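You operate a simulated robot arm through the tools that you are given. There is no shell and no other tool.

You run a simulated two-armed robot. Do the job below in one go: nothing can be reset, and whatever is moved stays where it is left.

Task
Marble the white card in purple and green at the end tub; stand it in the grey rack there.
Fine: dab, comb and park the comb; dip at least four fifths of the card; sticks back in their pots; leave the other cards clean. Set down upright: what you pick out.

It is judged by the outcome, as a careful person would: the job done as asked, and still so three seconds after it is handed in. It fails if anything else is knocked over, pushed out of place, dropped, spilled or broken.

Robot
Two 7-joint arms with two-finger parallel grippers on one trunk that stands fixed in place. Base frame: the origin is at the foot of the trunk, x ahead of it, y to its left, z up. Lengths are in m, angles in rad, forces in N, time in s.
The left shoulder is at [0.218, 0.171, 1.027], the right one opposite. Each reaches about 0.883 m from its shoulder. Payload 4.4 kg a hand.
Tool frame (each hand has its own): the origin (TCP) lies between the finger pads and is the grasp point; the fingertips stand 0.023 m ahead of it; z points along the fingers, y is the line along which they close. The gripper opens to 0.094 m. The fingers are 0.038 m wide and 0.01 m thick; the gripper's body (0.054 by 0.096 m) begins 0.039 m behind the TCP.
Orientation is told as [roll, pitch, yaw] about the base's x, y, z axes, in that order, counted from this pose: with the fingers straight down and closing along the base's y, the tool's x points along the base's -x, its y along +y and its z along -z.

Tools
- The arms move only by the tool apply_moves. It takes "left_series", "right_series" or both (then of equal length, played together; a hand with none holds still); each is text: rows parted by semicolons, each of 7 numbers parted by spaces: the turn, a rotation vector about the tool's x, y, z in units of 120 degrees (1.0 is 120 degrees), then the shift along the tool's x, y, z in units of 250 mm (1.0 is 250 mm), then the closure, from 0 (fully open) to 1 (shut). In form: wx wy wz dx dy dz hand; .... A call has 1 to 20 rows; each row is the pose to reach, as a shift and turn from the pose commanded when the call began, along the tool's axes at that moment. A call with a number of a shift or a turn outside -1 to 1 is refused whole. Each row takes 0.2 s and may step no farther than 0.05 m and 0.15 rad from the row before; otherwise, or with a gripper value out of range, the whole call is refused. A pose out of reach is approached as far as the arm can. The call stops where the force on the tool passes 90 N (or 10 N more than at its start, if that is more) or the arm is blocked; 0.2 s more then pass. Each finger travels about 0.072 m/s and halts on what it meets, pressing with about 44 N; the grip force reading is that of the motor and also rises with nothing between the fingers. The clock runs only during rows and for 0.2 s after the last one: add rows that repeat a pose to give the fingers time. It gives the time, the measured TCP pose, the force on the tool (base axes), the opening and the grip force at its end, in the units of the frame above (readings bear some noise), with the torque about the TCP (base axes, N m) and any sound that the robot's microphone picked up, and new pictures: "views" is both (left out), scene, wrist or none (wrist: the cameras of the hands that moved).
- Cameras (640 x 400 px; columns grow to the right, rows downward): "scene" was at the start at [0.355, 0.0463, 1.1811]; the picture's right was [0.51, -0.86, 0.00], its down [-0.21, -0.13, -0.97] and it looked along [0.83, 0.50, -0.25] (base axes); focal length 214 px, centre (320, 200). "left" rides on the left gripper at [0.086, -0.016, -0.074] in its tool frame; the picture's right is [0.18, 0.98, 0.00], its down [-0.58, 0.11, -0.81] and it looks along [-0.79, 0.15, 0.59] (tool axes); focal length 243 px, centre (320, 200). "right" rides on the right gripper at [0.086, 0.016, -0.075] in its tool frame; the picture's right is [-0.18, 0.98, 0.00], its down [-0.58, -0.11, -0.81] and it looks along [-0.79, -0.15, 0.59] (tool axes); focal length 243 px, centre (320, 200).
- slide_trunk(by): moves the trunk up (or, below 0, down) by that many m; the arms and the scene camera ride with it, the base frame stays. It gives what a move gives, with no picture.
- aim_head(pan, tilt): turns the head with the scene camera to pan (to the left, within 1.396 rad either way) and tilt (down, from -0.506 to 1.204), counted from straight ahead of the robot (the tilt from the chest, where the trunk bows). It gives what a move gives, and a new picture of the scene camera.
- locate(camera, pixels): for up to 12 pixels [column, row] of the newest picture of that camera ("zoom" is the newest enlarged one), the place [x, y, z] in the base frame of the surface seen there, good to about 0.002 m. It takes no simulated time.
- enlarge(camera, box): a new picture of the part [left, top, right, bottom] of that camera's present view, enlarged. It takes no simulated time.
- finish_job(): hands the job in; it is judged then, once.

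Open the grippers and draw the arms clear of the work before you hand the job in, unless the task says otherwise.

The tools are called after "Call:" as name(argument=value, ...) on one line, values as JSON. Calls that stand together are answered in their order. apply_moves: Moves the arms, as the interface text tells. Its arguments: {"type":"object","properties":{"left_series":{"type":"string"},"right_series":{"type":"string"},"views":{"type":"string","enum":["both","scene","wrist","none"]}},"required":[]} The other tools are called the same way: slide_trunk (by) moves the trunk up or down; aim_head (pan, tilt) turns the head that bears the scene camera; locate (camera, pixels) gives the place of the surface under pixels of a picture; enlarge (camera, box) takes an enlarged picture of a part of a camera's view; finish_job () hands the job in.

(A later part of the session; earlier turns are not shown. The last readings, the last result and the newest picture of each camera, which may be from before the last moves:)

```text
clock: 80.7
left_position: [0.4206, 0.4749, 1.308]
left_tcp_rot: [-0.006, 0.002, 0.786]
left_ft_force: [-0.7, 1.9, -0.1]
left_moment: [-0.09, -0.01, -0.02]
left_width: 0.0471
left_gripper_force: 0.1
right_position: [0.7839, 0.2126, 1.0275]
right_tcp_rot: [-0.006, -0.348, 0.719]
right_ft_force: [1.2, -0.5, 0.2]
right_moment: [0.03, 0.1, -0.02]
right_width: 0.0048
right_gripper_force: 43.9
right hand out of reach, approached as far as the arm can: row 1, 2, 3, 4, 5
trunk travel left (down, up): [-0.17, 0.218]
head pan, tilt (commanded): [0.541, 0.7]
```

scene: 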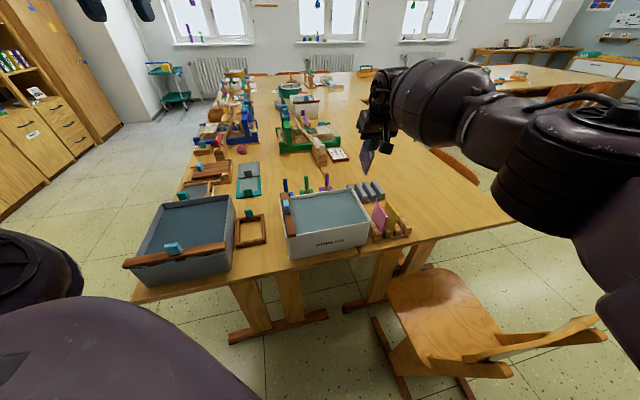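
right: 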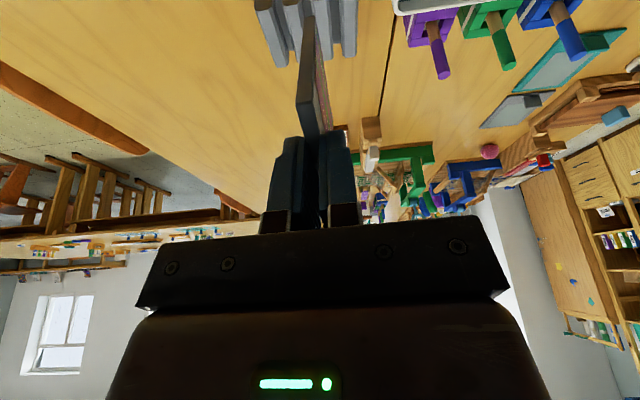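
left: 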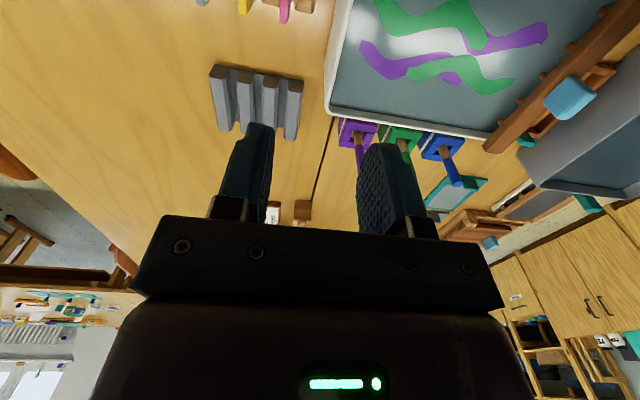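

The hand slid to (0.784,0.213) instead. I locate points along the arm in the scene picture to understand its posture (elbow, forearm, wrist).

Call:
locate(camera="scene", pixels=[[383, 100], [400, 90], [430, 90], [470, 95], [510, 115], [540, 130], [570, 140], [580, 170], [600, 220], [630, 300], [375, 120], [520, 90]])

```text
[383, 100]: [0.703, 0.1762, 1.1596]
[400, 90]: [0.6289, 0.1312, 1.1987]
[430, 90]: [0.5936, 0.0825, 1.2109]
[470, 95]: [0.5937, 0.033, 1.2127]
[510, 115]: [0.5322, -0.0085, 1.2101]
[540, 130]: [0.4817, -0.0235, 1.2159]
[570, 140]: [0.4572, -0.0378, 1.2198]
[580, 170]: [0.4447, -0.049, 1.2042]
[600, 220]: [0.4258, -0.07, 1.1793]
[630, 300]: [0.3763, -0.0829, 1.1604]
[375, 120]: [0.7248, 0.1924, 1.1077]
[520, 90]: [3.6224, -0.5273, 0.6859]
```

Reach seems tied to hand yaw. I probe: turn the yaw to ~0.52 here in free air, then move radially outward 5 cm and see how far it gets.

Call:
apply_moves(right_series="0.0164 0 0.0449 0 0 0 1; 0.0328 0 0.0897 0 0 0 1; 0.0328 0 0.0897 0 0 0 1", views="none")

Call:
apply_moves(right_series="0 0 0 -0.07 0 0.027 1; 0 0 0 -0.14 0 0.054 1; 0 0 0 -0.2 0 0.075 1; 0 0 0 -0.2 0 0.075 1", views="none")

```text
clock: 81.5
left_position: [0.421, 0.4719, 1.3103]
left_tcp_rot: [-0.002, -0.002, 0.786]
left_ft_force: [0.3, 0.7, 0.4]
left_moment: [0.0, -0.02, 0.0]
left_width: 0.0471
left_gripper_force: 0.1
right_position: [0.789, 0.2022, 1.0277]
right_tcp_rot: [-0.003, -0.354, 0.508]
right_ft_force: [-0.7, -0.1, 0.6]
right_moment: [-0.01, -0.01, -0.03]
right_width: 0.0047
right_gripper_force: 44.1
trunk travel left (down, up): [-0.17, 0.218]
head pan, tilt (commanded): [0.541, 0.7]
```

```text
clock: 82.0
left_position: [0.421, 0.4731, 1.3094]
left_tcp_rot: [-0.004, -0.001, 0.785]
left_ft_force: [-0.2, 2.0, -0.6]
left_moment: [-0.03, 0.01, 0.01]
left_width: 0.0472
left_gripper_force: 0.0
right_position: [0.8565, 0.1061, 1.0337]
right_tcp_rot: [0.018, -0.359, 0.35]
right_ft_force: [0.3, -0.2, 0.3]
right_moment: [0.0, 0.01, -0.06]
right_width: 0.0049
right_gripper_force: 44.1
right hand out of reach, approached as far as the arm can: row 1, 2
trunk travel left (down, up): [-0.17, 0.218]
head pan, tilt (commanded): [0.541, 0.7]
stopped in row 2 (right hand): the arm was blocked; the commanded pose is now the measured one
```

It swung again to (0.857,0.106). I hold still to let it settle and read the pose.

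Call:
apply_moves(right_series="0 0 0 0 0 0 1; 0 0 0 0 0 0 1; 0 0 0 0 0 0 1", views="both")

```text
clock: 82.8
left_position: [0.4213, 0.4712, 1.3089]
left_tcp_rot: [-0.002, -0.003, 0.786]
left_ft_force: [-0.5, -1.2, -0.2]
left_moment: [-0.02, 0.02, 0.01]
left_width: 0.0469
left_gripper_force: 0.0
right_position: [0.8573, 0.1055, 1.0352]
right_tcp_rot: [0.018, -0.361, 0.348]
right_ft_force: [0.3, 0.5, -0.1]
right_moment: [-0.01, -0.02, 0.0]
right_width: 0.0047
right_gripper_force: 43.9
trunk travel left (down, up): [-0.17, 0.218]
head pan, tilt (commanded): [0.541, 0.7]
```

scene: 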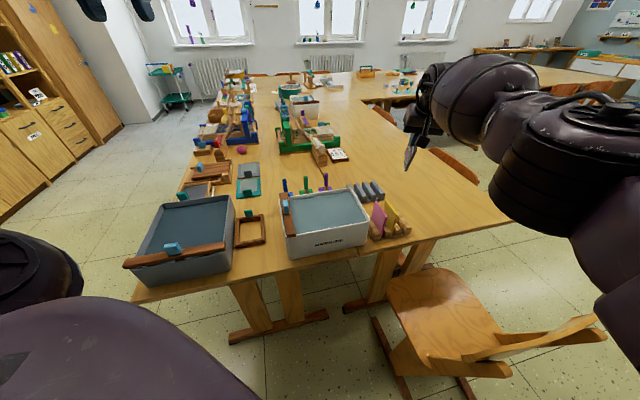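
right: 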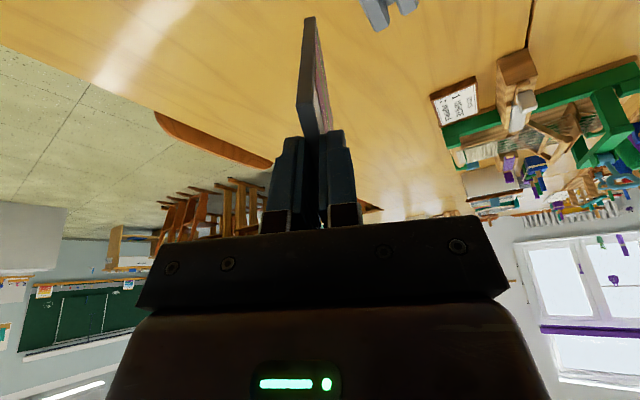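

Stable here. I locate arm points again to estimate the elbow bend at this stretch.

Call:
locate(camera="scene", pixels=[[425, 110], [440, 95], [460, 100], [490, 90], [520, 120], [540, 130], [580, 130], [560, 170], [540, 190], [600, 220], [620, 280], [625, 330]])

```text
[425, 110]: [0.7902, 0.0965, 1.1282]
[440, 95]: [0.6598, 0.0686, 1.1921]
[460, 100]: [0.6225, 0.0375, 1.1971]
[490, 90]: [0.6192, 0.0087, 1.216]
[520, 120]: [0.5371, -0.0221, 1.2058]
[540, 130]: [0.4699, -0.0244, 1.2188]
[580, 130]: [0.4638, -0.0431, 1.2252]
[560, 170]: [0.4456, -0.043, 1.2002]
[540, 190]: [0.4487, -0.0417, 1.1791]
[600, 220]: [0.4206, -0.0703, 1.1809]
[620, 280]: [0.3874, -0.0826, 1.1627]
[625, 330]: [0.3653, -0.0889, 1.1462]
```

The elbow is almost straight there; a wrist level with the shoulder and more lean give the best reach. I draw back to (0.79,0.09,1.00) and set the hand to lean 25° (pitch −0.436) with yaw 0.60 to restart from a relaxed posture.

Call:
apply_moves(right_series="-0.0096 -0.0087 -0.0278 0.0765 0.0082 0.0089 1; -0.0191 -0.0173 -0.0556 0.153 0.0164 0.0178 1; -0.0287 -0.026 -0.0834 0.2295 0.0246 0.0267 1; -0.0382 -0.0346 -0.1112 0.306 0.0328 0.0356 1; -0.0382 -0.0346 -0.1112 0.306 0.0328 0.0356 1", views="scene")

```text
clock: 84.0
left_position: [0.4208, 0.4736, 1.3086]
left_tcp_rot: [-0.004, 0.001, 0.785]
left_ft_force: [-0.9, 1.0, 0.6]
left_moment: [-0.03, 0.04, -0.02]
left_width: 0.047
left_gripper_force: 0.1
right_position: [0.7856, 0.0996, 1.0001]
right_tcp_rot: [-0.006, -0.435, 0.617]
right_ft_force: [-0.1, 0.1, 0.3]
right_moment: [-0.03, -0.01, -0.04]
right_width: 0.005
right_gripper_force: 43.3
right hand out of reach, approached as far as the arm can: row 1
trunk travel left (down, up): [-0.17, 0.218]
head pan, tilt (commanded): [0.541, 0.7]
```

scene: 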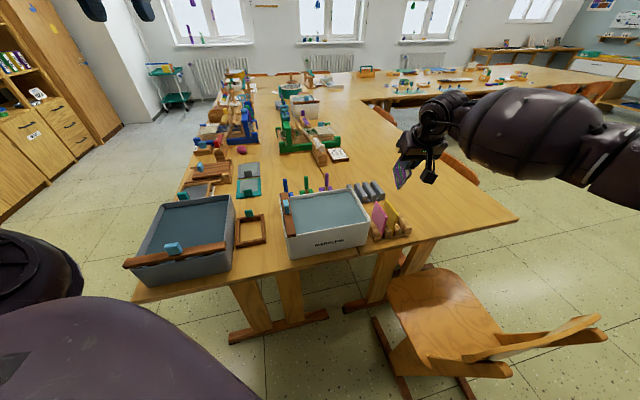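

Good, relaxed posture with the elbow well bent. I turn the yaw to 0.798 and go to u≈0.68, v≈0.47, z≈0.985.

Call:
apply_moves(right_series="-0.0121 0 -0.0261 0 0 0 1; -0.0243 0 -0.0523 0 0 0 1; -0.0364 0 -0.0784 0 0 0 1; -0.0364 0 -0.0784 -0.0531 0.0319 0.0467 1; -0.0364 0 -0.0784 -0.1061 0.0637 0.0933 1; -0.0364 0 -0.0784 -0.1592 0.0956 0.14 1; -0.0364 0 -0.0784 -0.1592 0.0956 0.14 1", views="scene")

```text
clock: 85.6
left_position: [0.4219, 0.4724, 1.3098]
left_tcp_rot: [-0.001, -0.001, 0.785]
left_ft_force: [0.6, 0.7, -0.2]
left_moment: [-0.02, 0.02, -0.01]
left_width: 0.0466
left_gripper_force: 0.1
right_position: [0.8096, 0.1382, 0.989]
right_tcp_rot: [-0.005, -0.436, 0.794]
right_ft_force: [0.2, 0.3, 0.5]
right_moment: [-0.04, -0.01, 0.0]
right_width: 0.0049
right_gripper_force: 43.9
right hand out of reach, approached as far as the arm can: row 6, 7
trunk travel left (down, up): [-0.17, 0.218]
head pan, tilt (commanded): [0.541, 0.7]
```

scene: 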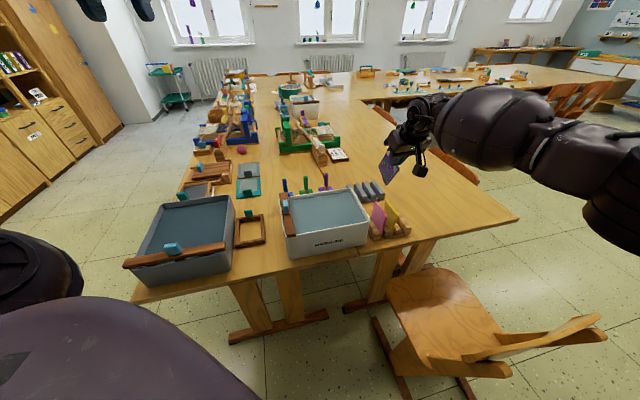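

It stops at (0.810,0.138,0.989). I locate points on the arm again to see which joint is limiting.

Call:
locate(camera="scene", pixels=[[405, 120], [415, 135], [425, 110], [440, 110], [470, 115], [500, 120], [530, 140], [560, 160], [590, 180], [610, 200], [630, 215], [635, 150]])

```text
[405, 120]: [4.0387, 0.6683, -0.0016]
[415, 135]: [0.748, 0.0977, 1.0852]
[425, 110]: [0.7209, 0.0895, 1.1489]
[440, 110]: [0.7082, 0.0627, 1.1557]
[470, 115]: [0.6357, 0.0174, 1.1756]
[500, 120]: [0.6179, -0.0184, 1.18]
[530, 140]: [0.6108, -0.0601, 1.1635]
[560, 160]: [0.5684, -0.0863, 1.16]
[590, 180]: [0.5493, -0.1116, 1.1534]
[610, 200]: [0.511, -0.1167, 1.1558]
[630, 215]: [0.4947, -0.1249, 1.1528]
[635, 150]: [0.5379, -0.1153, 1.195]
```

The forearm lies at az≈42°, elbow only moderately bent, so a wrist limit is holding it. I try a higher trunk, so the arm reaches more downward: raise the trunk 0.10 and lower the hand by the same.

Call:
slide_trunk(by=0.1)

Call:
apply_moves(right_series="0 0 0 0.0422 0 0.0906 1; 0 0 0 0.0845 0 0.1813 1; 0 0 0 0.1267 0 0.2719 1; 0 0 0 0.1689 0 0.3626 1; 0 0 0 0.1689 0 0.3626 1", views="none")

```text
clock: 86.9
left_position: [0.4187, 0.4696, 1.4108]
left_tcp_rot: [-0.003, -0.003, 0.786]
left_ft_force: [-0.7, -1.2, -0.4]
left_moment: [-0.02, -0.05, -0.02]
left_width: 0.0472
left_gripper_force: 0.0
right_position: [0.7677, 0.1356, 1.259]
right_tcp_rot: [-0.212, -0.598, 0.898]
right_ft_force: [-1.1, 0.4, -0.8]
right_moment: [0.03, 0.03, -0.04]
right_width: 0.0048
right_gripper_force: 43.5
trunk travel left (down, up): [-0.27, 0.118]
head pan, tilt (commanded): [0.541, 0.7]
```

```text
clock: 88.1
left_position: [0.421, 0.4704, 1.4094]
left_tcp_rot: [-0.002, -0.003, 0.786]
left_ft_force: [-0.3, -0.4, -0.1]
left_moment: [-0.01, -0.01, -0.01]
left_width: 0.0468
left_gripper_force: 0.0
right_position: [0.7755, 0.1366, 1.2344]
right_tcp_rot: [-0.213, -0.597, 0.896]
right_ft_force: [0.2, -0.2, 0.0]
right_moment: [-0.03, 0.04, -0.02]
right_width: 0.0048
right_gripper_force: 44.3
right hand out of reach, approached as far as the arm can: row 2, 3, 4, 5
trunk travel left (down, up): [-0.27, 0.118]
head pan, tilt (commanded): [0.541, 0.7]
```

Near its limits the right arm's solution jumps, so I'll stop stretching it. New plan: set the card upright back in its own empty wooden slot with the right hand, then let the left hand take it by its two side edges (yaw −44°), which suits the left arm at the grey rack. First I bring the right arm back to an easy upright posture.

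Call:
apply_moves(right_series="-0.0093 0.0493 0.0177 0.0729 -0.0069 -0.0868 1; -0.0186 0.0987 0.0354 0.1459 -0.0139 -0.1736 1; -0.0279 0.148 0.0532 0.2188 -0.0208 -0.2604 1; -0.0372 0.1973 0.0709 0.2917 -0.0277 -0.3472 1; -0.0465 0.2467 0.0886 0.3647 -0.0347 -0.434 1; -0.0558 0.296 0.1063 0.4376 -0.0416 -0.5208 1; -0.0558 0.296 0.1063 0.4376 -0.0416 -0.5208 1", views="both")

```text
clock: 89.7
left_position: [0.4215, 0.4715, 1.4092]
left_tcp_rot: [-0.002, -0.002, 0.785]
left_ft_force: [0.3, 0.4, 0.0]
left_moment: [-0.02, 0.03, 0.0]
left_width: 0.0467
left_gripper_force: 0.1
right_position: [0.6608, 0.0189, 1.2809]
right_tcp_rot: [0.0, 0.003, 0.601]
right_ft_force: [0.2, -0.4, -0.3]
right_moment: [-0.02, 0.0, -0.05]
right_width: 0.005
right_gripper_force: 43.9
trunk travel left (down, up): [-0.27, 0.118]
head pan, tilt (commanded): [0.541, 0.7]
```

scene: 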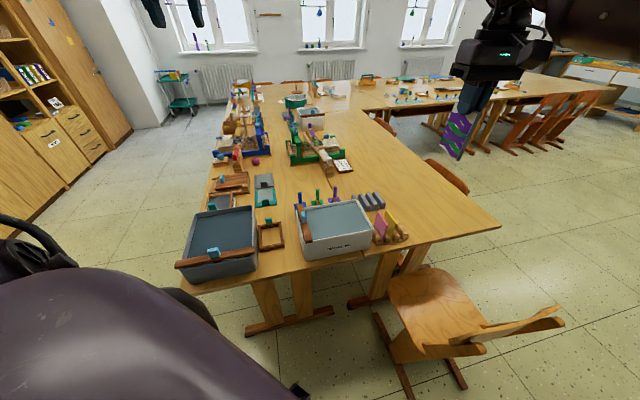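
right: 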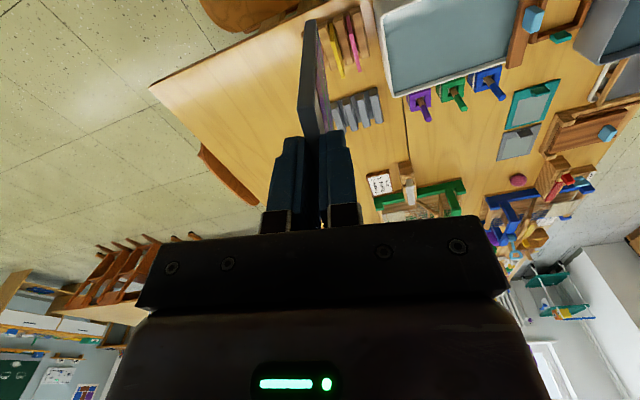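

The right arm is back in a comfortable upright pose with the card marbled clearly. I lower the trunk to its original height.

Call:
slide_trunk(by=-0.22)

```text
clock: 92.0
left_position: [0.5779, 0.4702, 0.9759]
left_tcp_rot: [0.424, 0.392, 0.872]
left_ft_force: [0.2, 0.0, 0.1]
left_moment: [0.01, 0.01, 0.0]
left_width: 0.0471
left_gripper_force: 0.1
right_position: [0.6591, 0.0199, 1.0633]
right_tcp_rot: [-0.001, -0.001, 0.602]
right_ft_force: [-0.6, 0.1, 0.4]
right_moment: [0.0, -0.02, -0.02]
right_width: 0.0047
right_gripper_force: 44.2
trunk travel left (down, up): [-0.05, 0.338]
head pan, tilt (commanded): [0.541, 0.7]
```

The right hand rode down properly, but the left hand shifted to (0.578,0.470,0.976) and tilted. I check the scene.

Call:
apply_moves(right_series="0 0 0 0 0 0 1", left_series="0 0 0 0 0 0 0.5", views="both")

```text
clock: 92.4
left_position: [0.5783, 0.4719, 0.9763]
left_tcp_rot: [0.426, 0.391, 0.871]
left_ft_force: [0.6, -0.3, 0.8]
left_moment: [0.0, 0.01, 0.03]
left_width: 0.0469
left_gripper_force: 0.0
right_position: [0.6607, 0.02, 1.0622]
right_tcp_rot: [-0.001, 0.0, 0.601]
right_ft_force: [-0.3, -0.6, -0.6]
right_moment: [-0.03, -0.04, -0.03]
right_width: 0.0048
right_gripper_force: 44.0
trunk travel left (down, up): [-0.05, 0.338]
head pan, tilt (commanded): [0.541, 0.7]
```

scene: 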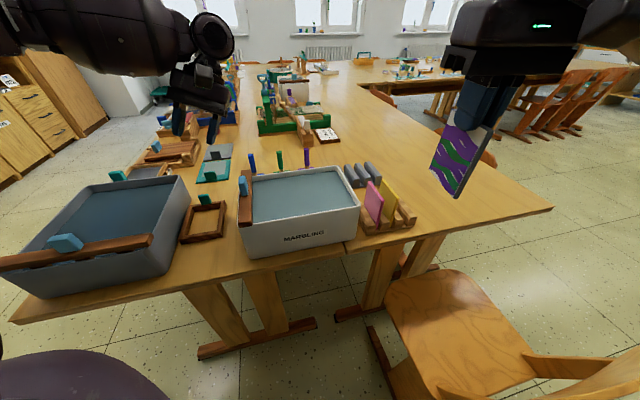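
right: 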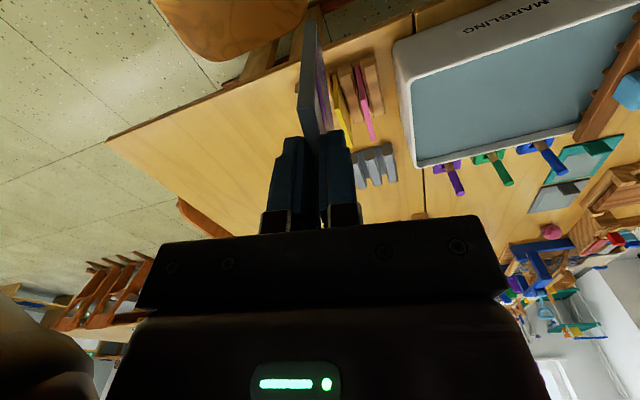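
left: 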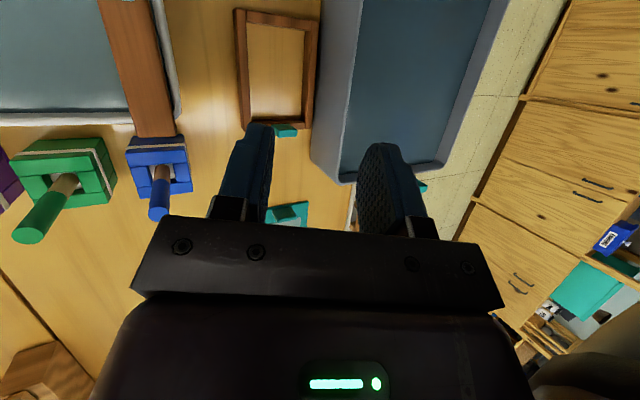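

The left hand just hovers at z≈0.976 above the table with nothing touched. I bring it back to an easy upright pose (yaw 0) on the left, away from the table.

Call:
apply_moves(left_series="0.0119 -0.0286 0.0405 0.0608 0.066 -0.0342 0.4; 0.0238 -0.0573 0.081 0.1217 0.132 -0.0684 0.3; 0.0357 -0.0859 0.1215 0.1825 0.198 -0.1027 0.2; 0.0476 -0.1146 0.162 0.2434 0.264 -0.1369 0.1; 0.0596 -0.1432 0.2026 0.3042 0.33 -0.1711 0; 0.0715 -0.1719 0.2431 0.3651 0.396 -0.2053 0; 0.0834 -0.2005 0.2836 0.4259 0.462 -0.2396 0; 0.0953 -0.2292 0.3241 0.4868 0.528 -0.2738 0; 0.1072 -0.2578 0.3646 0.5476 0.594 -0.308 0; 0.1072 -0.2578 0.3646 0.5476 0.594 -0.308 0", views="scene")

```text
clock: 94.6
left_position: [0.4503, 0.4791, 1.1486]
left_tcp_rot: [-0.002, 0.0, -0.002]
left_ft_force: [-0.6, -0.3, 0.1]
left_moment: [-0.01, 0.0, -0.03]
left_width: 0.094
left_gripper_force: 0.1
right_position: [0.6611, 0.0189, 1.0615]
right_tcp_rot: [0.0, 0.002, 0.601]
right_ft_force: [0.2, -0.3, -0.2]
right_moment: [-0.03, -0.01, 0.02]
right_width: 0.0048
right_gripper_force: 43.7
trunk travel left (down, up): [-0.05, 0.338]
head pan, tilt (commanded): [0.541, 0.7]
```

scene: 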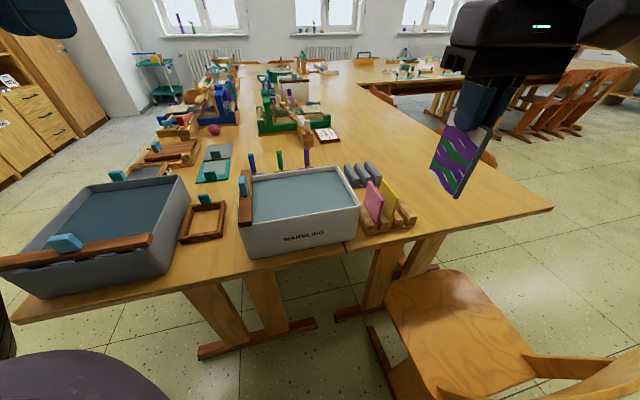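

The left hand is upright and open. Before setting the card down I test whether the left arm can reach over the grey rack with yaw −44° and a ~20° lean; first part of the way.

Call:
apply_moves(left_series="0.0032 -0.0157 0.0317 -0.1133 -0.0793 0.02 0; 0.0064 -0.0314 0.0635 -0.2267 -0.1587 0.04 0; 0.0096 -0.0471 0.0952 -0.34 -0.238 0.06 0; 0.0127 -0.0628 0.1269 -0.4533 -0.3173 0.08 0; 0.0159 -0.0785 0.1587 -0.5667 -0.3967 0.1 0; 0.0191 -0.0942 0.1904 -0.68 -0.476 0.12 0; 0.0191 -0.0942 0.1904 -0.68 -0.476 0.12 0", views="none")

```text
clock: 96.2
left_position: [0.6225, 0.3619, 1.1153]
left_tcp_rot: [-0.003, -0.196, -0.4]
left_ft_force: [0.4, 0.6, -0.8]
left_moment: [-0.05, 0.02, -0.03]
left_width: 0.0941
left_gripper_force: 0.0
right_position: [0.6618, 0.0198, 1.0589]
right_tcp_rot: [0.002, 0.005, 0.604]
right_ft_force: [-0.2, 1.3, -0.4]
right_moment: [0.0, 0.0, 0.0]
right_width: 0.0048
right_gripper_force: 44.2
trunk travel left (down, up): [-0.05, 0.338]
head pan, tilt (commanded): [0.541, 0.7]
```

Reached exactly. I continue the left test toward (0.78,0.28,1.03) with yaw −0.773 and lean 0.35.

Call:
apply_moves(left_series="0.0081 -0.0118 0.0286 -0.1044 -0.0094 0.0791 0; 0.0161 -0.0236 0.0572 -0.2088 -0.0188 0.1583 0; 0.0242 -0.0354 0.0859 -0.3132 -0.0282 0.2374 0; 0.0323 -0.0472 0.1145 -0.4176 -0.0376 0.3165 0; 0.0403 -0.059 0.1431 -0.522 -0.047 0.3957 0; 0.0484 -0.0708 0.1717 -0.6264 -0.0564 0.4748 0; 0.0484 -0.0708 0.1717 -0.6264 -0.0564 0.4748 0", views="scene")

```text
clock: 97.8
left_position: [0.7766, 0.278, 1.0345]
left_tcp_rot: [0.0, -0.351, -0.774]
left_ft_force: [-0.4, 0.4, 0.5]
left_moment: [0.0, -0.01, -0.01]
left_width: 0.0941
left_gripper_force: 0.1
right_position: [0.6592, 0.0192, 1.0631]
right_tcp_rot: [-0.001, 0.0, 0.6]
right_ft_force: [-0.1, 0.1, -0.4]
right_moment: [0.01, 0.02, 0.02]
right_width: 0.0049
right_gripper_force: 43.8
trunk travel left (down, up): [-0.05, 0.338]
head pan, tilt (commanded): [0.541, 0.7]
```

scene: 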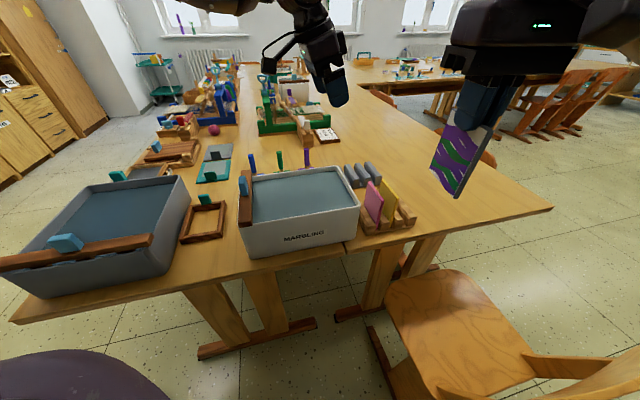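

The left arm reaches this easily. I go on to hover right above the grey rack's middle slot (0.891,0.226,1.00).

Call:
apply_moves(left_series="0 0 0 -0.0996 0.0391 0.0683 0; 0 0 0 -0.1992 0.0782 0.1366 0; 0 0 0 -0.2988 0.1173 0.2049 0; 0 0 0 -0.3984 0.1564 0.2732 0; 0 0 0 -0.3984 0.1564 0.2732 0", views="both")

```text
clock: 99.0
left_position: [0.8606, 0.2376, 1.0105]
left_tcp_rot: [-0.002, -0.351, -0.771]
left_ft_force: [0.3, 0.1, -0.4]
left_moment: [-0.02, 0.04, 0.03]
left_width: 0.0939
left_gripper_force: 0.0
left hand out of reach, approached as far as the arm can: row 4, 5
right_position: [0.6628, 0.0195, 1.062]
right_tcp_rot: [0.001, 0.002, 0.601]
right_ft_force: [-0.5, 0.2, -1.0]
right_moment: [0.0, -0.01, 0.01]
right_width: 0.0047
right_gripper_force: 44.3
trunk travel left (down, up): [-0.05, 0.338]
head pan, tilt (commanded): [0.541, 0.7]
```

scene: 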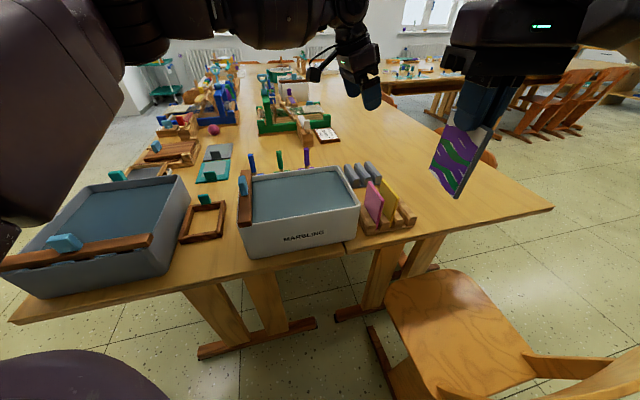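
left: 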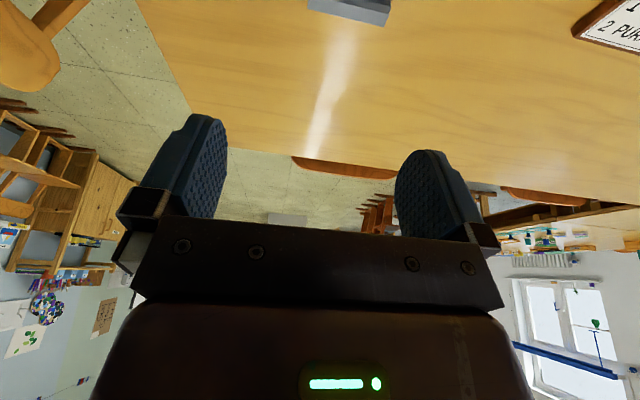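

The left arm reaches over the rack (at lower height it will reach a bit more). I draw it back to about (0.70,0.33,1.08) to leave room for the right hand to set the card down.

Call:
apply_moves(left_series="0 0 0 0.0959 -0.0305 -0.0847 0; 0 0 0 0.1919 -0.0611 -0.1695 0; 0 0 0 0.2878 -0.0916 -0.2542 0; 0 0 0 0.3837 -0.1221 -0.3389 0; 0 0 0 0.4797 -0.1527 -0.4237 0; 0 0 0 0.5756 -0.1832 -0.5084 0; 0 0 0 0.5756 -0.1832 -0.5084 0", views="none")

```text
clock: 100.6
left_position: [0.7, 0.3309, 1.0801]
left_tcp_rot: [-0.003, -0.349, -0.773]
left_ft_force: [0.8, 0.1, 0.2]
left_moment: [0.0, -0.01, -0.02]
left_width: 0.094
left_gripper_force: 0.1
right_position: [0.6606, 0.0193, 1.0606]
right_tcp_rot: [0.0, 0.001, 0.602]
right_ft_force: [0.0, -0.1, 0.4]
right_moment: [0.01, 0.0, 0.0]
right_width: 0.0047
right_gripper_force: 44.3
trunk travel left (down, up): [-0.05, 0.338]
head pan, tilt (commanded): [0.541, 0.7]
```

Left is clear. I move the right hand with the card to just above the empty wooden slot (0.798,0.082) with yaw 0.79, z≈1.007.

Call:
apply_moves(right_series="0 0 -0.0181 -0.1192 -0.0206 0.0436 1; 0 0 -0.0363 -0.2384 -0.0413 0.0872 1; 0 0 -0.0544 -0.3576 -0.0619 0.1308 1; 0 0 -0.0726 -0.4768 -0.0826 0.1744 1; 0 0 -0.0907 -0.596 -0.1032 0.218 1; 0 0 -0.0907 -0.596 -0.1032 0.218 1", views="both")

Call:
enlarge(camera="right", box=[240, 0, 400, 130])

Call:
enlarge(camera="scene", box=[330, 90, 460, 240])

```text
clock: 102.0
left_position: [0.7005, 0.3288, 1.0809]
left_tcp_rot: [0.001, -0.351, -0.774]
left_ft_force: [-0.3, 0.4, 0.3]
left_moment: [0.03, 0.01, 0.03]
left_width: 0.0942
left_gripper_force: 0.2
right_position: [0.7963, 0.0839, 1.007]
right_tcp_rot: [0.001, 0.0, 0.794]
right_ft_force: [-0.6, -0.4, -0.4]
right_moment: [0.01, -0.01, 0.02]
right_width: 0.0047
right_gripper_force: 44.1
trunk travel left (down, up): [-0.05, 0.338]
head pan, tilt (commanded): [0.541, 0.7]
```

scene: 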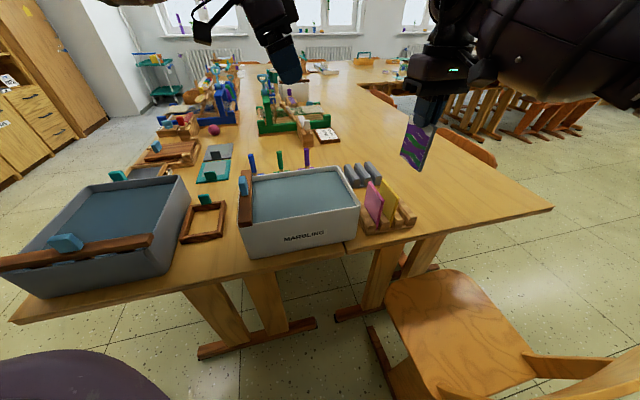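
right: 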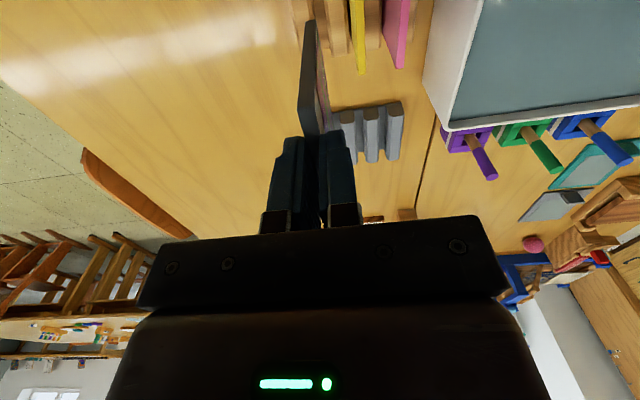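

```text
3.08 times, centred on (320, 65) of right
```

zoom: 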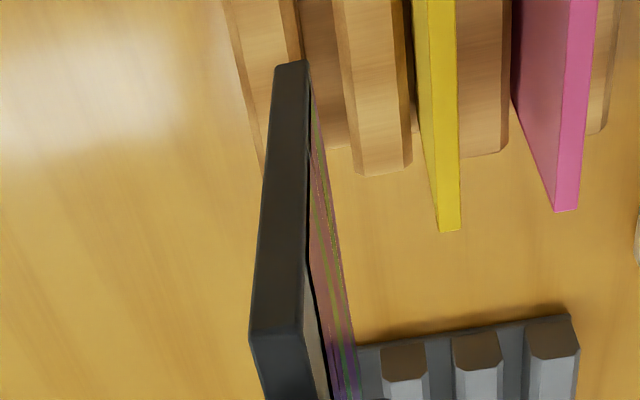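

```text
2.67 times, centred on (395, 165) of scene
```

zoom: 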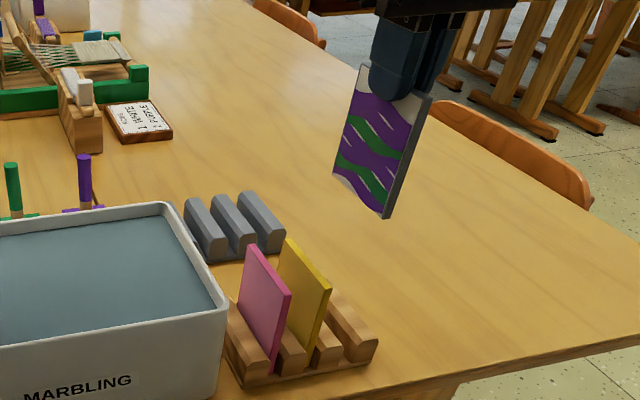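

The card hangs above the slot, marbled well. I take another reading to average the position before inserting.

Call:
apply_moves(right_series="0 0 0 0 0 0 1", views="none")

Call:
apply_moves(right_series="0 0 0 0 0 0 1", views="none")

Call:
locate(camera="right", pixels=[[311, 20], [307, 100], [303, 60], [308, 60]])

```text
clock: 102.4
left_position: [0.6996, 0.3294, 1.0809]
left_tcp_rot: [0.0, -0.35, -0.772]
left_ft_force: [0.9, -0.6, 1.0]
left_moment: [0.01, 0.0, 0.02]
left_width: 0.094
left_gripper_force: 0.0
right_position: [0.7966, 0.0847, 1.0066]
right_tcp_rot: [0.0, 0.0, 0.793]
right_ft_force: [0.1, -0.5, -0.3]
right_moment: [-0.03, -0.02, -0.03]
right_width: 0.0048
right_gripper_force: 44.6
trunk travel left (down, up): [-0.05, 0.338]
head pan, tilt (commanded): [0.541, 0.7]
```

```text
clock: 102.8
left_position: [0.6998, 0.3295, 1.0818]
left_tcp_rot: [-0.001, -0.351, -0.772]
left_ft_force: [-0.3, 0.1, 0.5]
left_moment: [0.0, 0.03, -0.03]
left_width: 0.0939
left_gripper_force: 0.0
right_position: [0.7982, 0.0831, 1.0065]
right_tcp_rot: [0.0, 0.001, 0.793]
right_ft_force: [-0.8, 0.6, 0.1]
right_moment: [0.02, -0.04, 0.01]
right_width: 0.005
right_gripper_force: 44.0
trunk travel left (down, up): [-0.05, 0.338]
head pan, tilt (commanded): [0.541, 0.7]
```

```text
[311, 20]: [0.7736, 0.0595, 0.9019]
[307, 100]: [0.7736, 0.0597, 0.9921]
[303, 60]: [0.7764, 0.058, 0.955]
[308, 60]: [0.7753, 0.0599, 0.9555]
```

Averaging gives v≈0.504, 2 mm short of the slot's 0.506; I shift +1.7 mm along v and lower the card to just above the wooden slot.

Call:
apply_moves(right_series="0 0 0 0 -0.0068 0.1 1; 0 0 0 0 -0.0068 0.22 1; 0 0 0 0 -0.0068 0.34 1; 0 0 0 0 -0.0068 0.44 1; 0 0 0 0 -0.0068 0.46 1; 0 0 0 0 -0.0068 0.46 1", views="both")

Call:
enlarge(camera="scene", box=[350, 130, 450, 240])

Call:
enlarge(camera="right", box=[240, 0, 400, 130])

```text
clock: 104.2
left_position: [0.7009, 0.3296, 1.0806]
left_tcp_rot: [0.0, -0.351, -0.773]
left_ft_force: [-0.1, -1.0, -0.4]
left_moment: [-0.02, 0.0, 0.02]
left_width: 0.0939
left_gripper_force: 0.0
right_position: [0.7999, 0.0819, 0.8916]
right_tcp_rot: [0.0, 0.001, 0.792]
right_ft_force: [-0.8, 1.1, 0.7]
right_moment: [-0.01, 0.03, 0.01]
right_width: 0.0049
right_gripper_force: 44.0
trunk travel left (down, up): [-0.05, 0.338]
head pan, tilt (commanded): [0.541, 0.7]
```

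scene: 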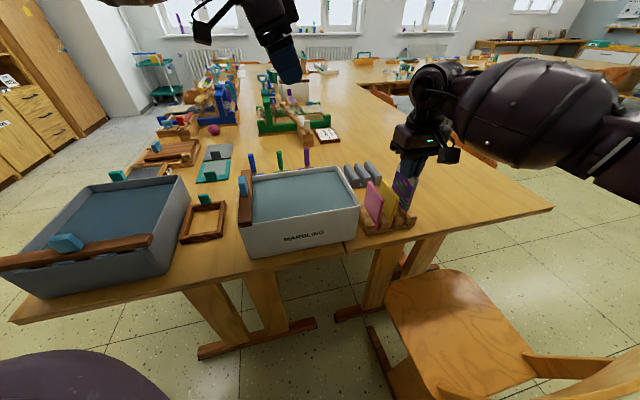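
right: 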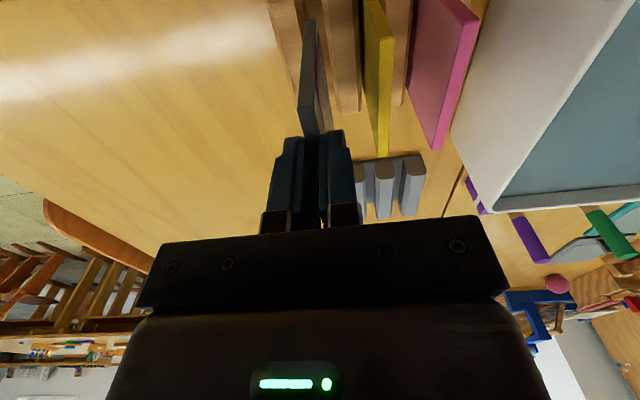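

```text
3.64 times, centred on (400, 185) of scene
```

zoom: 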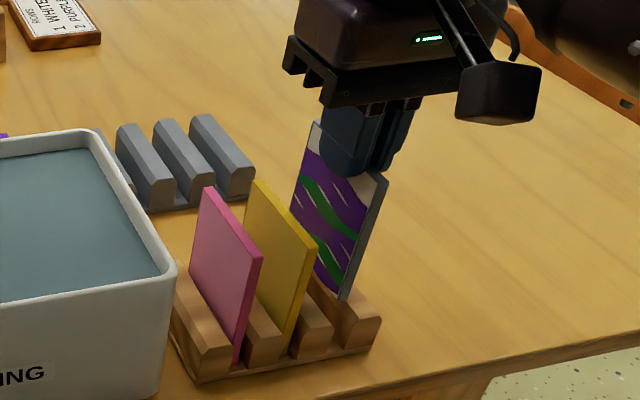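

```text
3.08 times, centred on (320, 65) of right
```

zoom: 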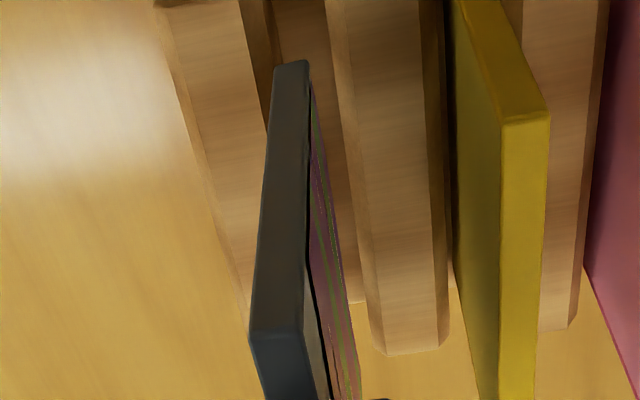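

The card's foot is right above the slot between the last two wooden bars. I verify by locating the bar edges and the card's foot.

Call:
locate(camera="zoom", pixels=[[278, 66], [305, 64], [240, 60], [255, 100], [225, 200], [340, 60], [350, 120], [365, 250], [235, 20], [330, 20], [330, 300], [260, 60]])

```text
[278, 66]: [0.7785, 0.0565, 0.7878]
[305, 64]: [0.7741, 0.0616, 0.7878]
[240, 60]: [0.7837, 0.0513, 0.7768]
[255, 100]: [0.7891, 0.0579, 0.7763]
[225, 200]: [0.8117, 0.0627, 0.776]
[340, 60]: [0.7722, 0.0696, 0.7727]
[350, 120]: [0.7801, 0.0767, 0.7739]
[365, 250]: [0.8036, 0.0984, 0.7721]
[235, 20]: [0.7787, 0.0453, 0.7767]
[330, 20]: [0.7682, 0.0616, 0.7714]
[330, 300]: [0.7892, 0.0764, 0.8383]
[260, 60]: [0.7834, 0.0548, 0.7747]
```

Gap centre is v≈0.506, card foot ≈0.507; I shift 1 mm back and lower the rest into the slot.

Call:
apply_moves(right_series="0 0 0 0 0.004 0 1; 0 0 0 0 0.004 0.04 1; 0 0 0 0 0.004 0.08 1; 0 0 0 0 0.004 0.12 1; 0 0 0 0 0.004 0.142 1; 0 0 0 0 0.004 0.15 1; 0 0 0 0 0.004 0.15 1", views="both")

Call:
enlarge(camera="scene", box=[350, 130, 450, 240])

```text
clock: 105.8
left_position: [0.7001, 0.3291, 1.0814]
left_tcp_rot: [0.0, -0.348, -0.773]
left_ft_force: [-0.1, 0.2, 0.7]
left_moment: [-0.02, 0.03, -0.01]
left_width: 0.094
left_gripper_force: 0.0
right_position: [0.7978, 0.0824, 0.8546]
right_tcp_rot: [0.001, 0.0, 0.794]
right_ft_force: [-0.4, 0.2, 0.6]
right_moment: [0.01, 0.0, -0.01]
right_width: 0.0046
right_gripper_force: 44.2
trunk travel left (down, up): [-0.05, 0.338]
head pan, tilt (commanded): [0.541, 0.7]
```

scene: 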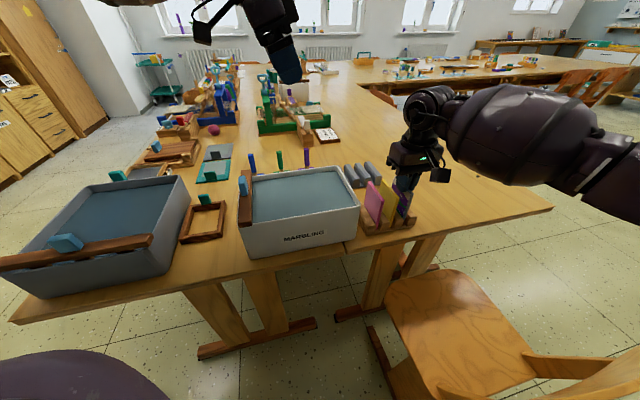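
right: 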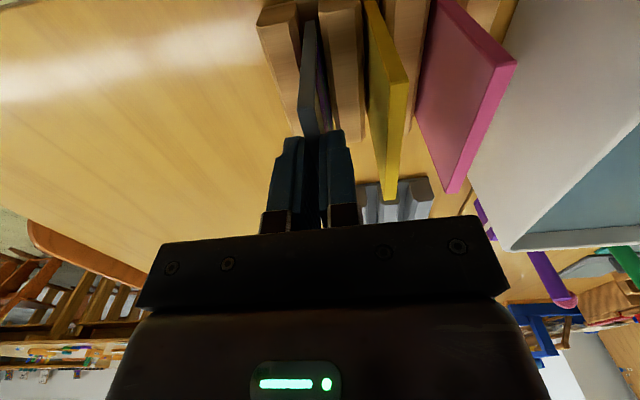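

```text
3.64 times, centred on (400, 185) of scene
```

zoom: 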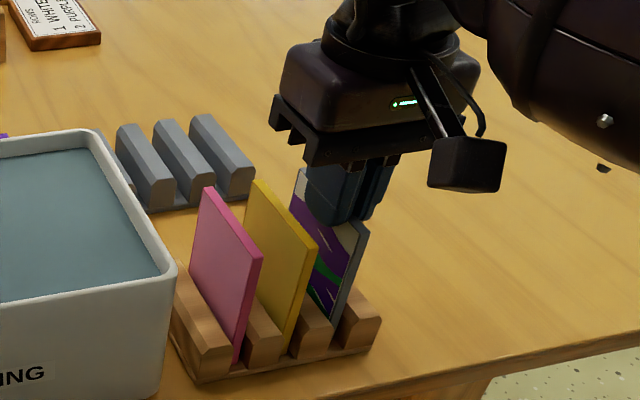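

The card is down in the slot within ~1–2 mm. I lower one more millimetre, open to 30 mm, and rise clear.

Call:
apply_moves(right_series="0 0 0 0 0 0.005 1; 0 0 0 0 0 0.005 0.9; 0 0 0 0 0 0.005 0.8; 0 0 0 0 0 0.005 0.68; 0 0 0 0 0 0.005 0.68; 0 0 0 0 0 -0.08 0.68; 0 0 0 0 0 -0.2 0.68; 0 0 0 0 0 -0.32 0.68; 0 0 0 0 0 -0.44 0.68; 0 0 0 0 0 -0.56 0.68", views="both")

Call:
enlarge(camera="scene", box=[340, 130, 450, 250])

```text
clock: 108.0
left_position: [0.7004, 0.3295, 1.081]
left_tcp_rot: [-0.001, -0.351, -0.774]
left_ft_force: [-0.5, 0.0, -0.2]
left_moment: [-0.03, -0.01, -0.01]
left_width: 0.0943
left_gripper_force: 0.0
right_position: [0.7978, 0.0822, 0.9959]
right_tcp_rot: [0.0, 0.0, 0.795]
right_ft_force: [0.3, -0.3, -0.4]
right_moment: [-0.03, -0.02, 0.03]
right_width: 0.0302
right_gripper_force: 0.0
trunk travel left (down, up): [-0.05, 0.338]
head pan, tilt (commanded): [0.541, 0.7]
```

scene: 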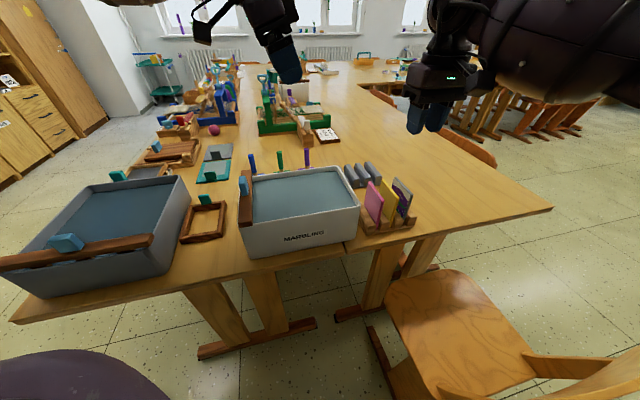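
right: 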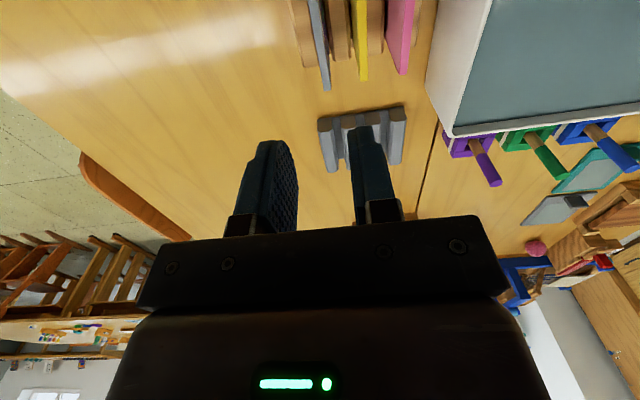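

```text
3.33 times, centred on (395, 190) of scene
```

zoom: 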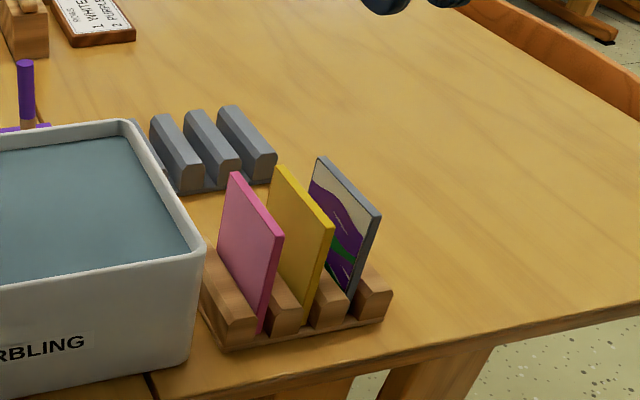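

The card stands upright in the wooden slot. I measure its top corners from the right camera.

Call:
enlarge(camera="right", box=[260, 0, 440, 110])

```text
3.56 times, centred on (350, 55) of right
```

zoom: 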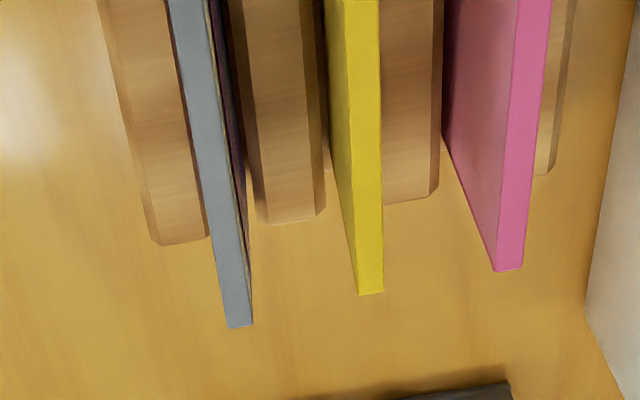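

Call:
locate(camera="zoom", pixels=[[231, 324], [250, 321], [190, 80], [218, 80], [180, 20], [208, 20], [215, 200], [235, 200], [371, 290], [508, 268]])

Call:
locate(camera="scene", pixels=[[391, 178], [409, 194], [408, 197], [393, 181], [375, 184], [390, 195], [402, 216]])

```text
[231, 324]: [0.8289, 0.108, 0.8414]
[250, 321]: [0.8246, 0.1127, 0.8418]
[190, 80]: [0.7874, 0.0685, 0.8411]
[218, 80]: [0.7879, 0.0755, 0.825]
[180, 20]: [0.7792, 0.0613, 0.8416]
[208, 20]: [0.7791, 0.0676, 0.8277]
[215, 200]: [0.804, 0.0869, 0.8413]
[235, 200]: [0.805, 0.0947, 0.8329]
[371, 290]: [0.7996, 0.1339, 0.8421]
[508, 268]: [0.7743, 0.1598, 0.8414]
```

```text
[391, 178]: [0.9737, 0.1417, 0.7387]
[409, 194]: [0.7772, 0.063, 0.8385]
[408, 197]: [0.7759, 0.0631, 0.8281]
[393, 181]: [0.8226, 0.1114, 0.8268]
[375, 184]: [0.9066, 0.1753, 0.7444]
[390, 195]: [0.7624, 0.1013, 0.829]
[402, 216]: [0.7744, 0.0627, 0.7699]
```

Card centre ≈ (u 0.626, v 0.506), top z 0.8415. I retreat the right arm to its side, out of the way.

Call:
apply_moves(right_series="0 0 0.0314 0.1412 0.0278 -0.056 0.68; 0 0 0.0629 0.2823 0.0556 -0.112 0.68; 0 0 0.0943 0.4235 0.0834 -0.168 0.68; 0 0 0.1257 0.5647 0.1112 -0.224 0.68; 0 0 0.1572 0.7058 0.139 -0.28 0.68; 0 0 0.1886 0.847 0.1668 -0.336 0.68; 0 0 0.1886 0.847 0.1668 -0.336 0.68", views="none")

Call:
apply_moves(right_series="0 0 0 0.1 -0.1 0 0.68; 0 0 0 0.2 -0.2 0 0.68; 0 0 0 0.3 -0.3 0 0.68; 0 0 0 0.35 -0.35 0 0.68; 0 0 0 0.35 -0.35 0 0.68", views="scene")

```text
clock: 109.6
left_position: [0.6998, 0.3294, 1.0809]
left_tcp_rot: [-0.002, -0.35, -0.773]
left_ft_force: [0.4, 0.6, 0.8]
left_moment: [-0.01, -0.01, 0.03]
left_width: 0.0939
left_gripper_force: 0.0
right_position: [0.6203, -0.0405, 1.0798]
right_tcp_rot: [-0.001, 0.001, 0.396]
right_ft_force: [-0.1, -0.6, 0.4]
right_moment: [0.01, -0.01, 0.02]
right_width: 0.0302
right_gripper_force: 0.1
trunk travel left (down, up): [-0.05, 0.338]
head pan, tilt (commanded): [0.541, 0.7]
```

```text
clock: 110.8
left_position: [0.6995, 0.33, 1.0803]
left_tcp_rot: [0.0, -0.351, -0.773]
left_ft_force: [0.2, 0.3, 0.1]
left_moment: [0.02, -0.01, -0.02]
left_width: 0.0941
left_gripper_force: 0.1
right_position: [0.5726, -0.1551, 1.0783]
right_tcp_rot: [-0.001, 0.002, 0.398]
right_ft_force: [-0.5, 0.0, 0.9]
right_moment: [0.01, 0.0, -0.02]
right_width: 0.0304
right_gripper_force: 0.1
trunk travel left (down, up): [-0.05, 0.338]
head pan, tilt (commanded): [0.541, 0.7]
```

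scene: 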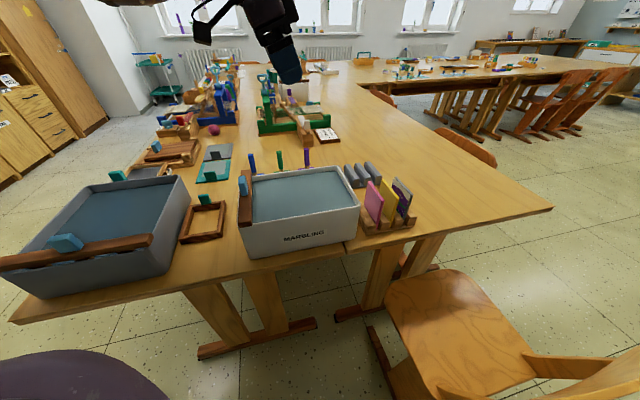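

Right is clear. Now the left hand moves over the card: to (0.801,0.085) at z≈1.0, yaw −0.78, lean 0.42, fully open, so its fingers will straddle the card's side edges.

Call:
apply_moves(left_series="0.0001 -0.0042 0.0004 -0.1006 -0.0525 0.0794 0; 0.0003 -0.0084 0.0008 -0.2012 -0.1049 0.1587 0; 0.0004 -0.0125 0.0012 -0.3018 -0.1574 0.2381 0; 0.0006 -0.0167 0.0016 -0.4024 -0.2098 0.3174 0; 0.0007 -0.0209 0.0019 -0.503 -0.2623 0.3968 0; 0.0008 -0.025 0.0023 -0.6036 -0.3147 0.4761 0; 0.001 -0.0292 0.0027 -0.7042 -0.3672 0.5555 0; 0.0011 -0.0334 0.0031 -0.8048 -0.4196 0.6348 0; 0.0011 -0.0334 0.0031 -0.8048 -0.4196 0.6348 0", views="both")

```text
clock: 112.8
left_position: [0.7918, 0.1336, 1.0105]
left_tcp_rot: [0.002, -0.419, -0.779]
left_ft_force: [-0.3, 0.4, -0.2]
left_moment: [0.0, 0.01, 0.02]
left_width: 0.0939
left_gripper_force: 0.1
left hand out of reach, approached as far as the arm can: row 7, 8, 9
right_position: [0.5732, -0.1557, 1.0789]
right_tcp_rot: [0.0, 0.003, 0.398]
right_ft_force: [-0.1, -0.2, -0.3]
right_moment: [0.01, 0.01, 0.02]
right_width: 0.0301
right_gripper_force: 0.1
trunk travel left (down, up): [-0.05, 0.338]
head pan, tilt (commanded): [0.541, 0.7]
```

scene: 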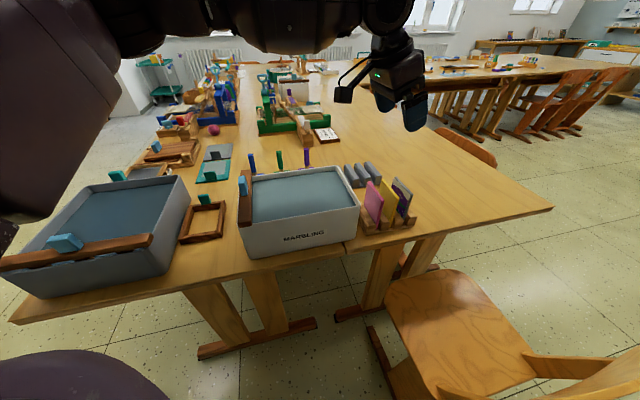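
left: 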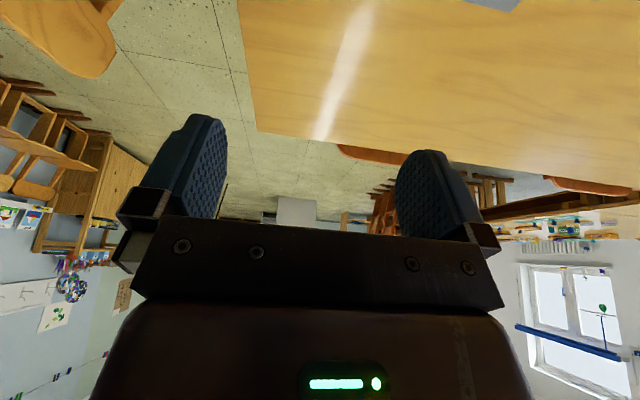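

The lean limits the left arm at (0.792,0.134,1.01). It may ease lower down, so I lower 8 cm (still 4 cm above the cards) and then try moving over the card.

Call:
apply_moves(left_series="0 0 0 0.0434 0 0.0974 0; 0 0 0 0.0868 0 0.1949 0; 0 0 0 0.1302 0 0.2923 0; 0 0 0 0.0806 -0.0379 0.3144 0; 0 0 0 0.0311 -0.0757 0.3366 0; 0 0 0 -0.0184 -0.1136 0.3587 0; 0 0 0 -0.0184 -0.1136 0.3587 0", views="both")

```text
clock: 114.4
left_position: [0.7938, 0.1361, 0.9332]
left_tcp_rot: [0.0, -0.42, -0.78]
left_ft_force: [0.0, -0.7, 0.4]
left_moment: [0.01, 0.01, -0.03]
left_width: 0.0939
left_gripper_force: 0.0
left hand out of reach, approached as far as the arm can: row 3, 4, 5, 6, 7
right_position: [0.573, -0.155, 1.0782]
right_tcp_rot: [0.0, 0.0, 0.399]
right_ft_force: [-0.1, -0.9, 0.2]
right_moment: [0.01, 0.0, -0.01]
right_width: 0.03
right_gripper_force: 0.0
trunk travel left (down, up): [-0.05, 0.338]
head pan, tilt (commanded): [0.541, 0.7]
```

scene: 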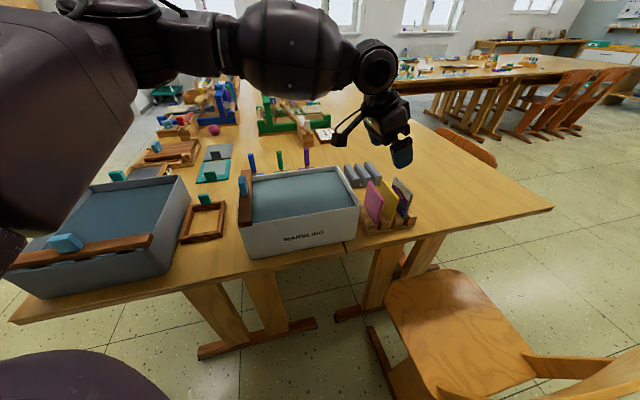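
left: 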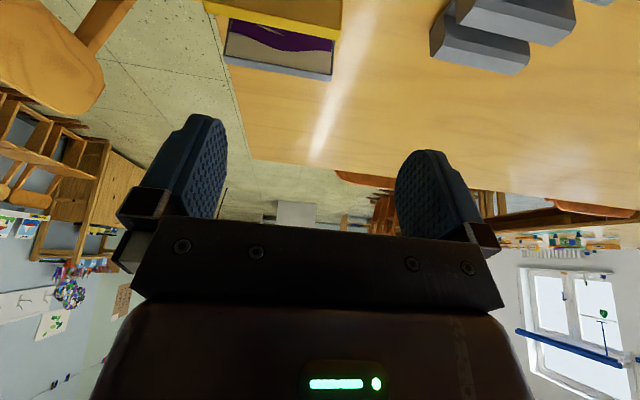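

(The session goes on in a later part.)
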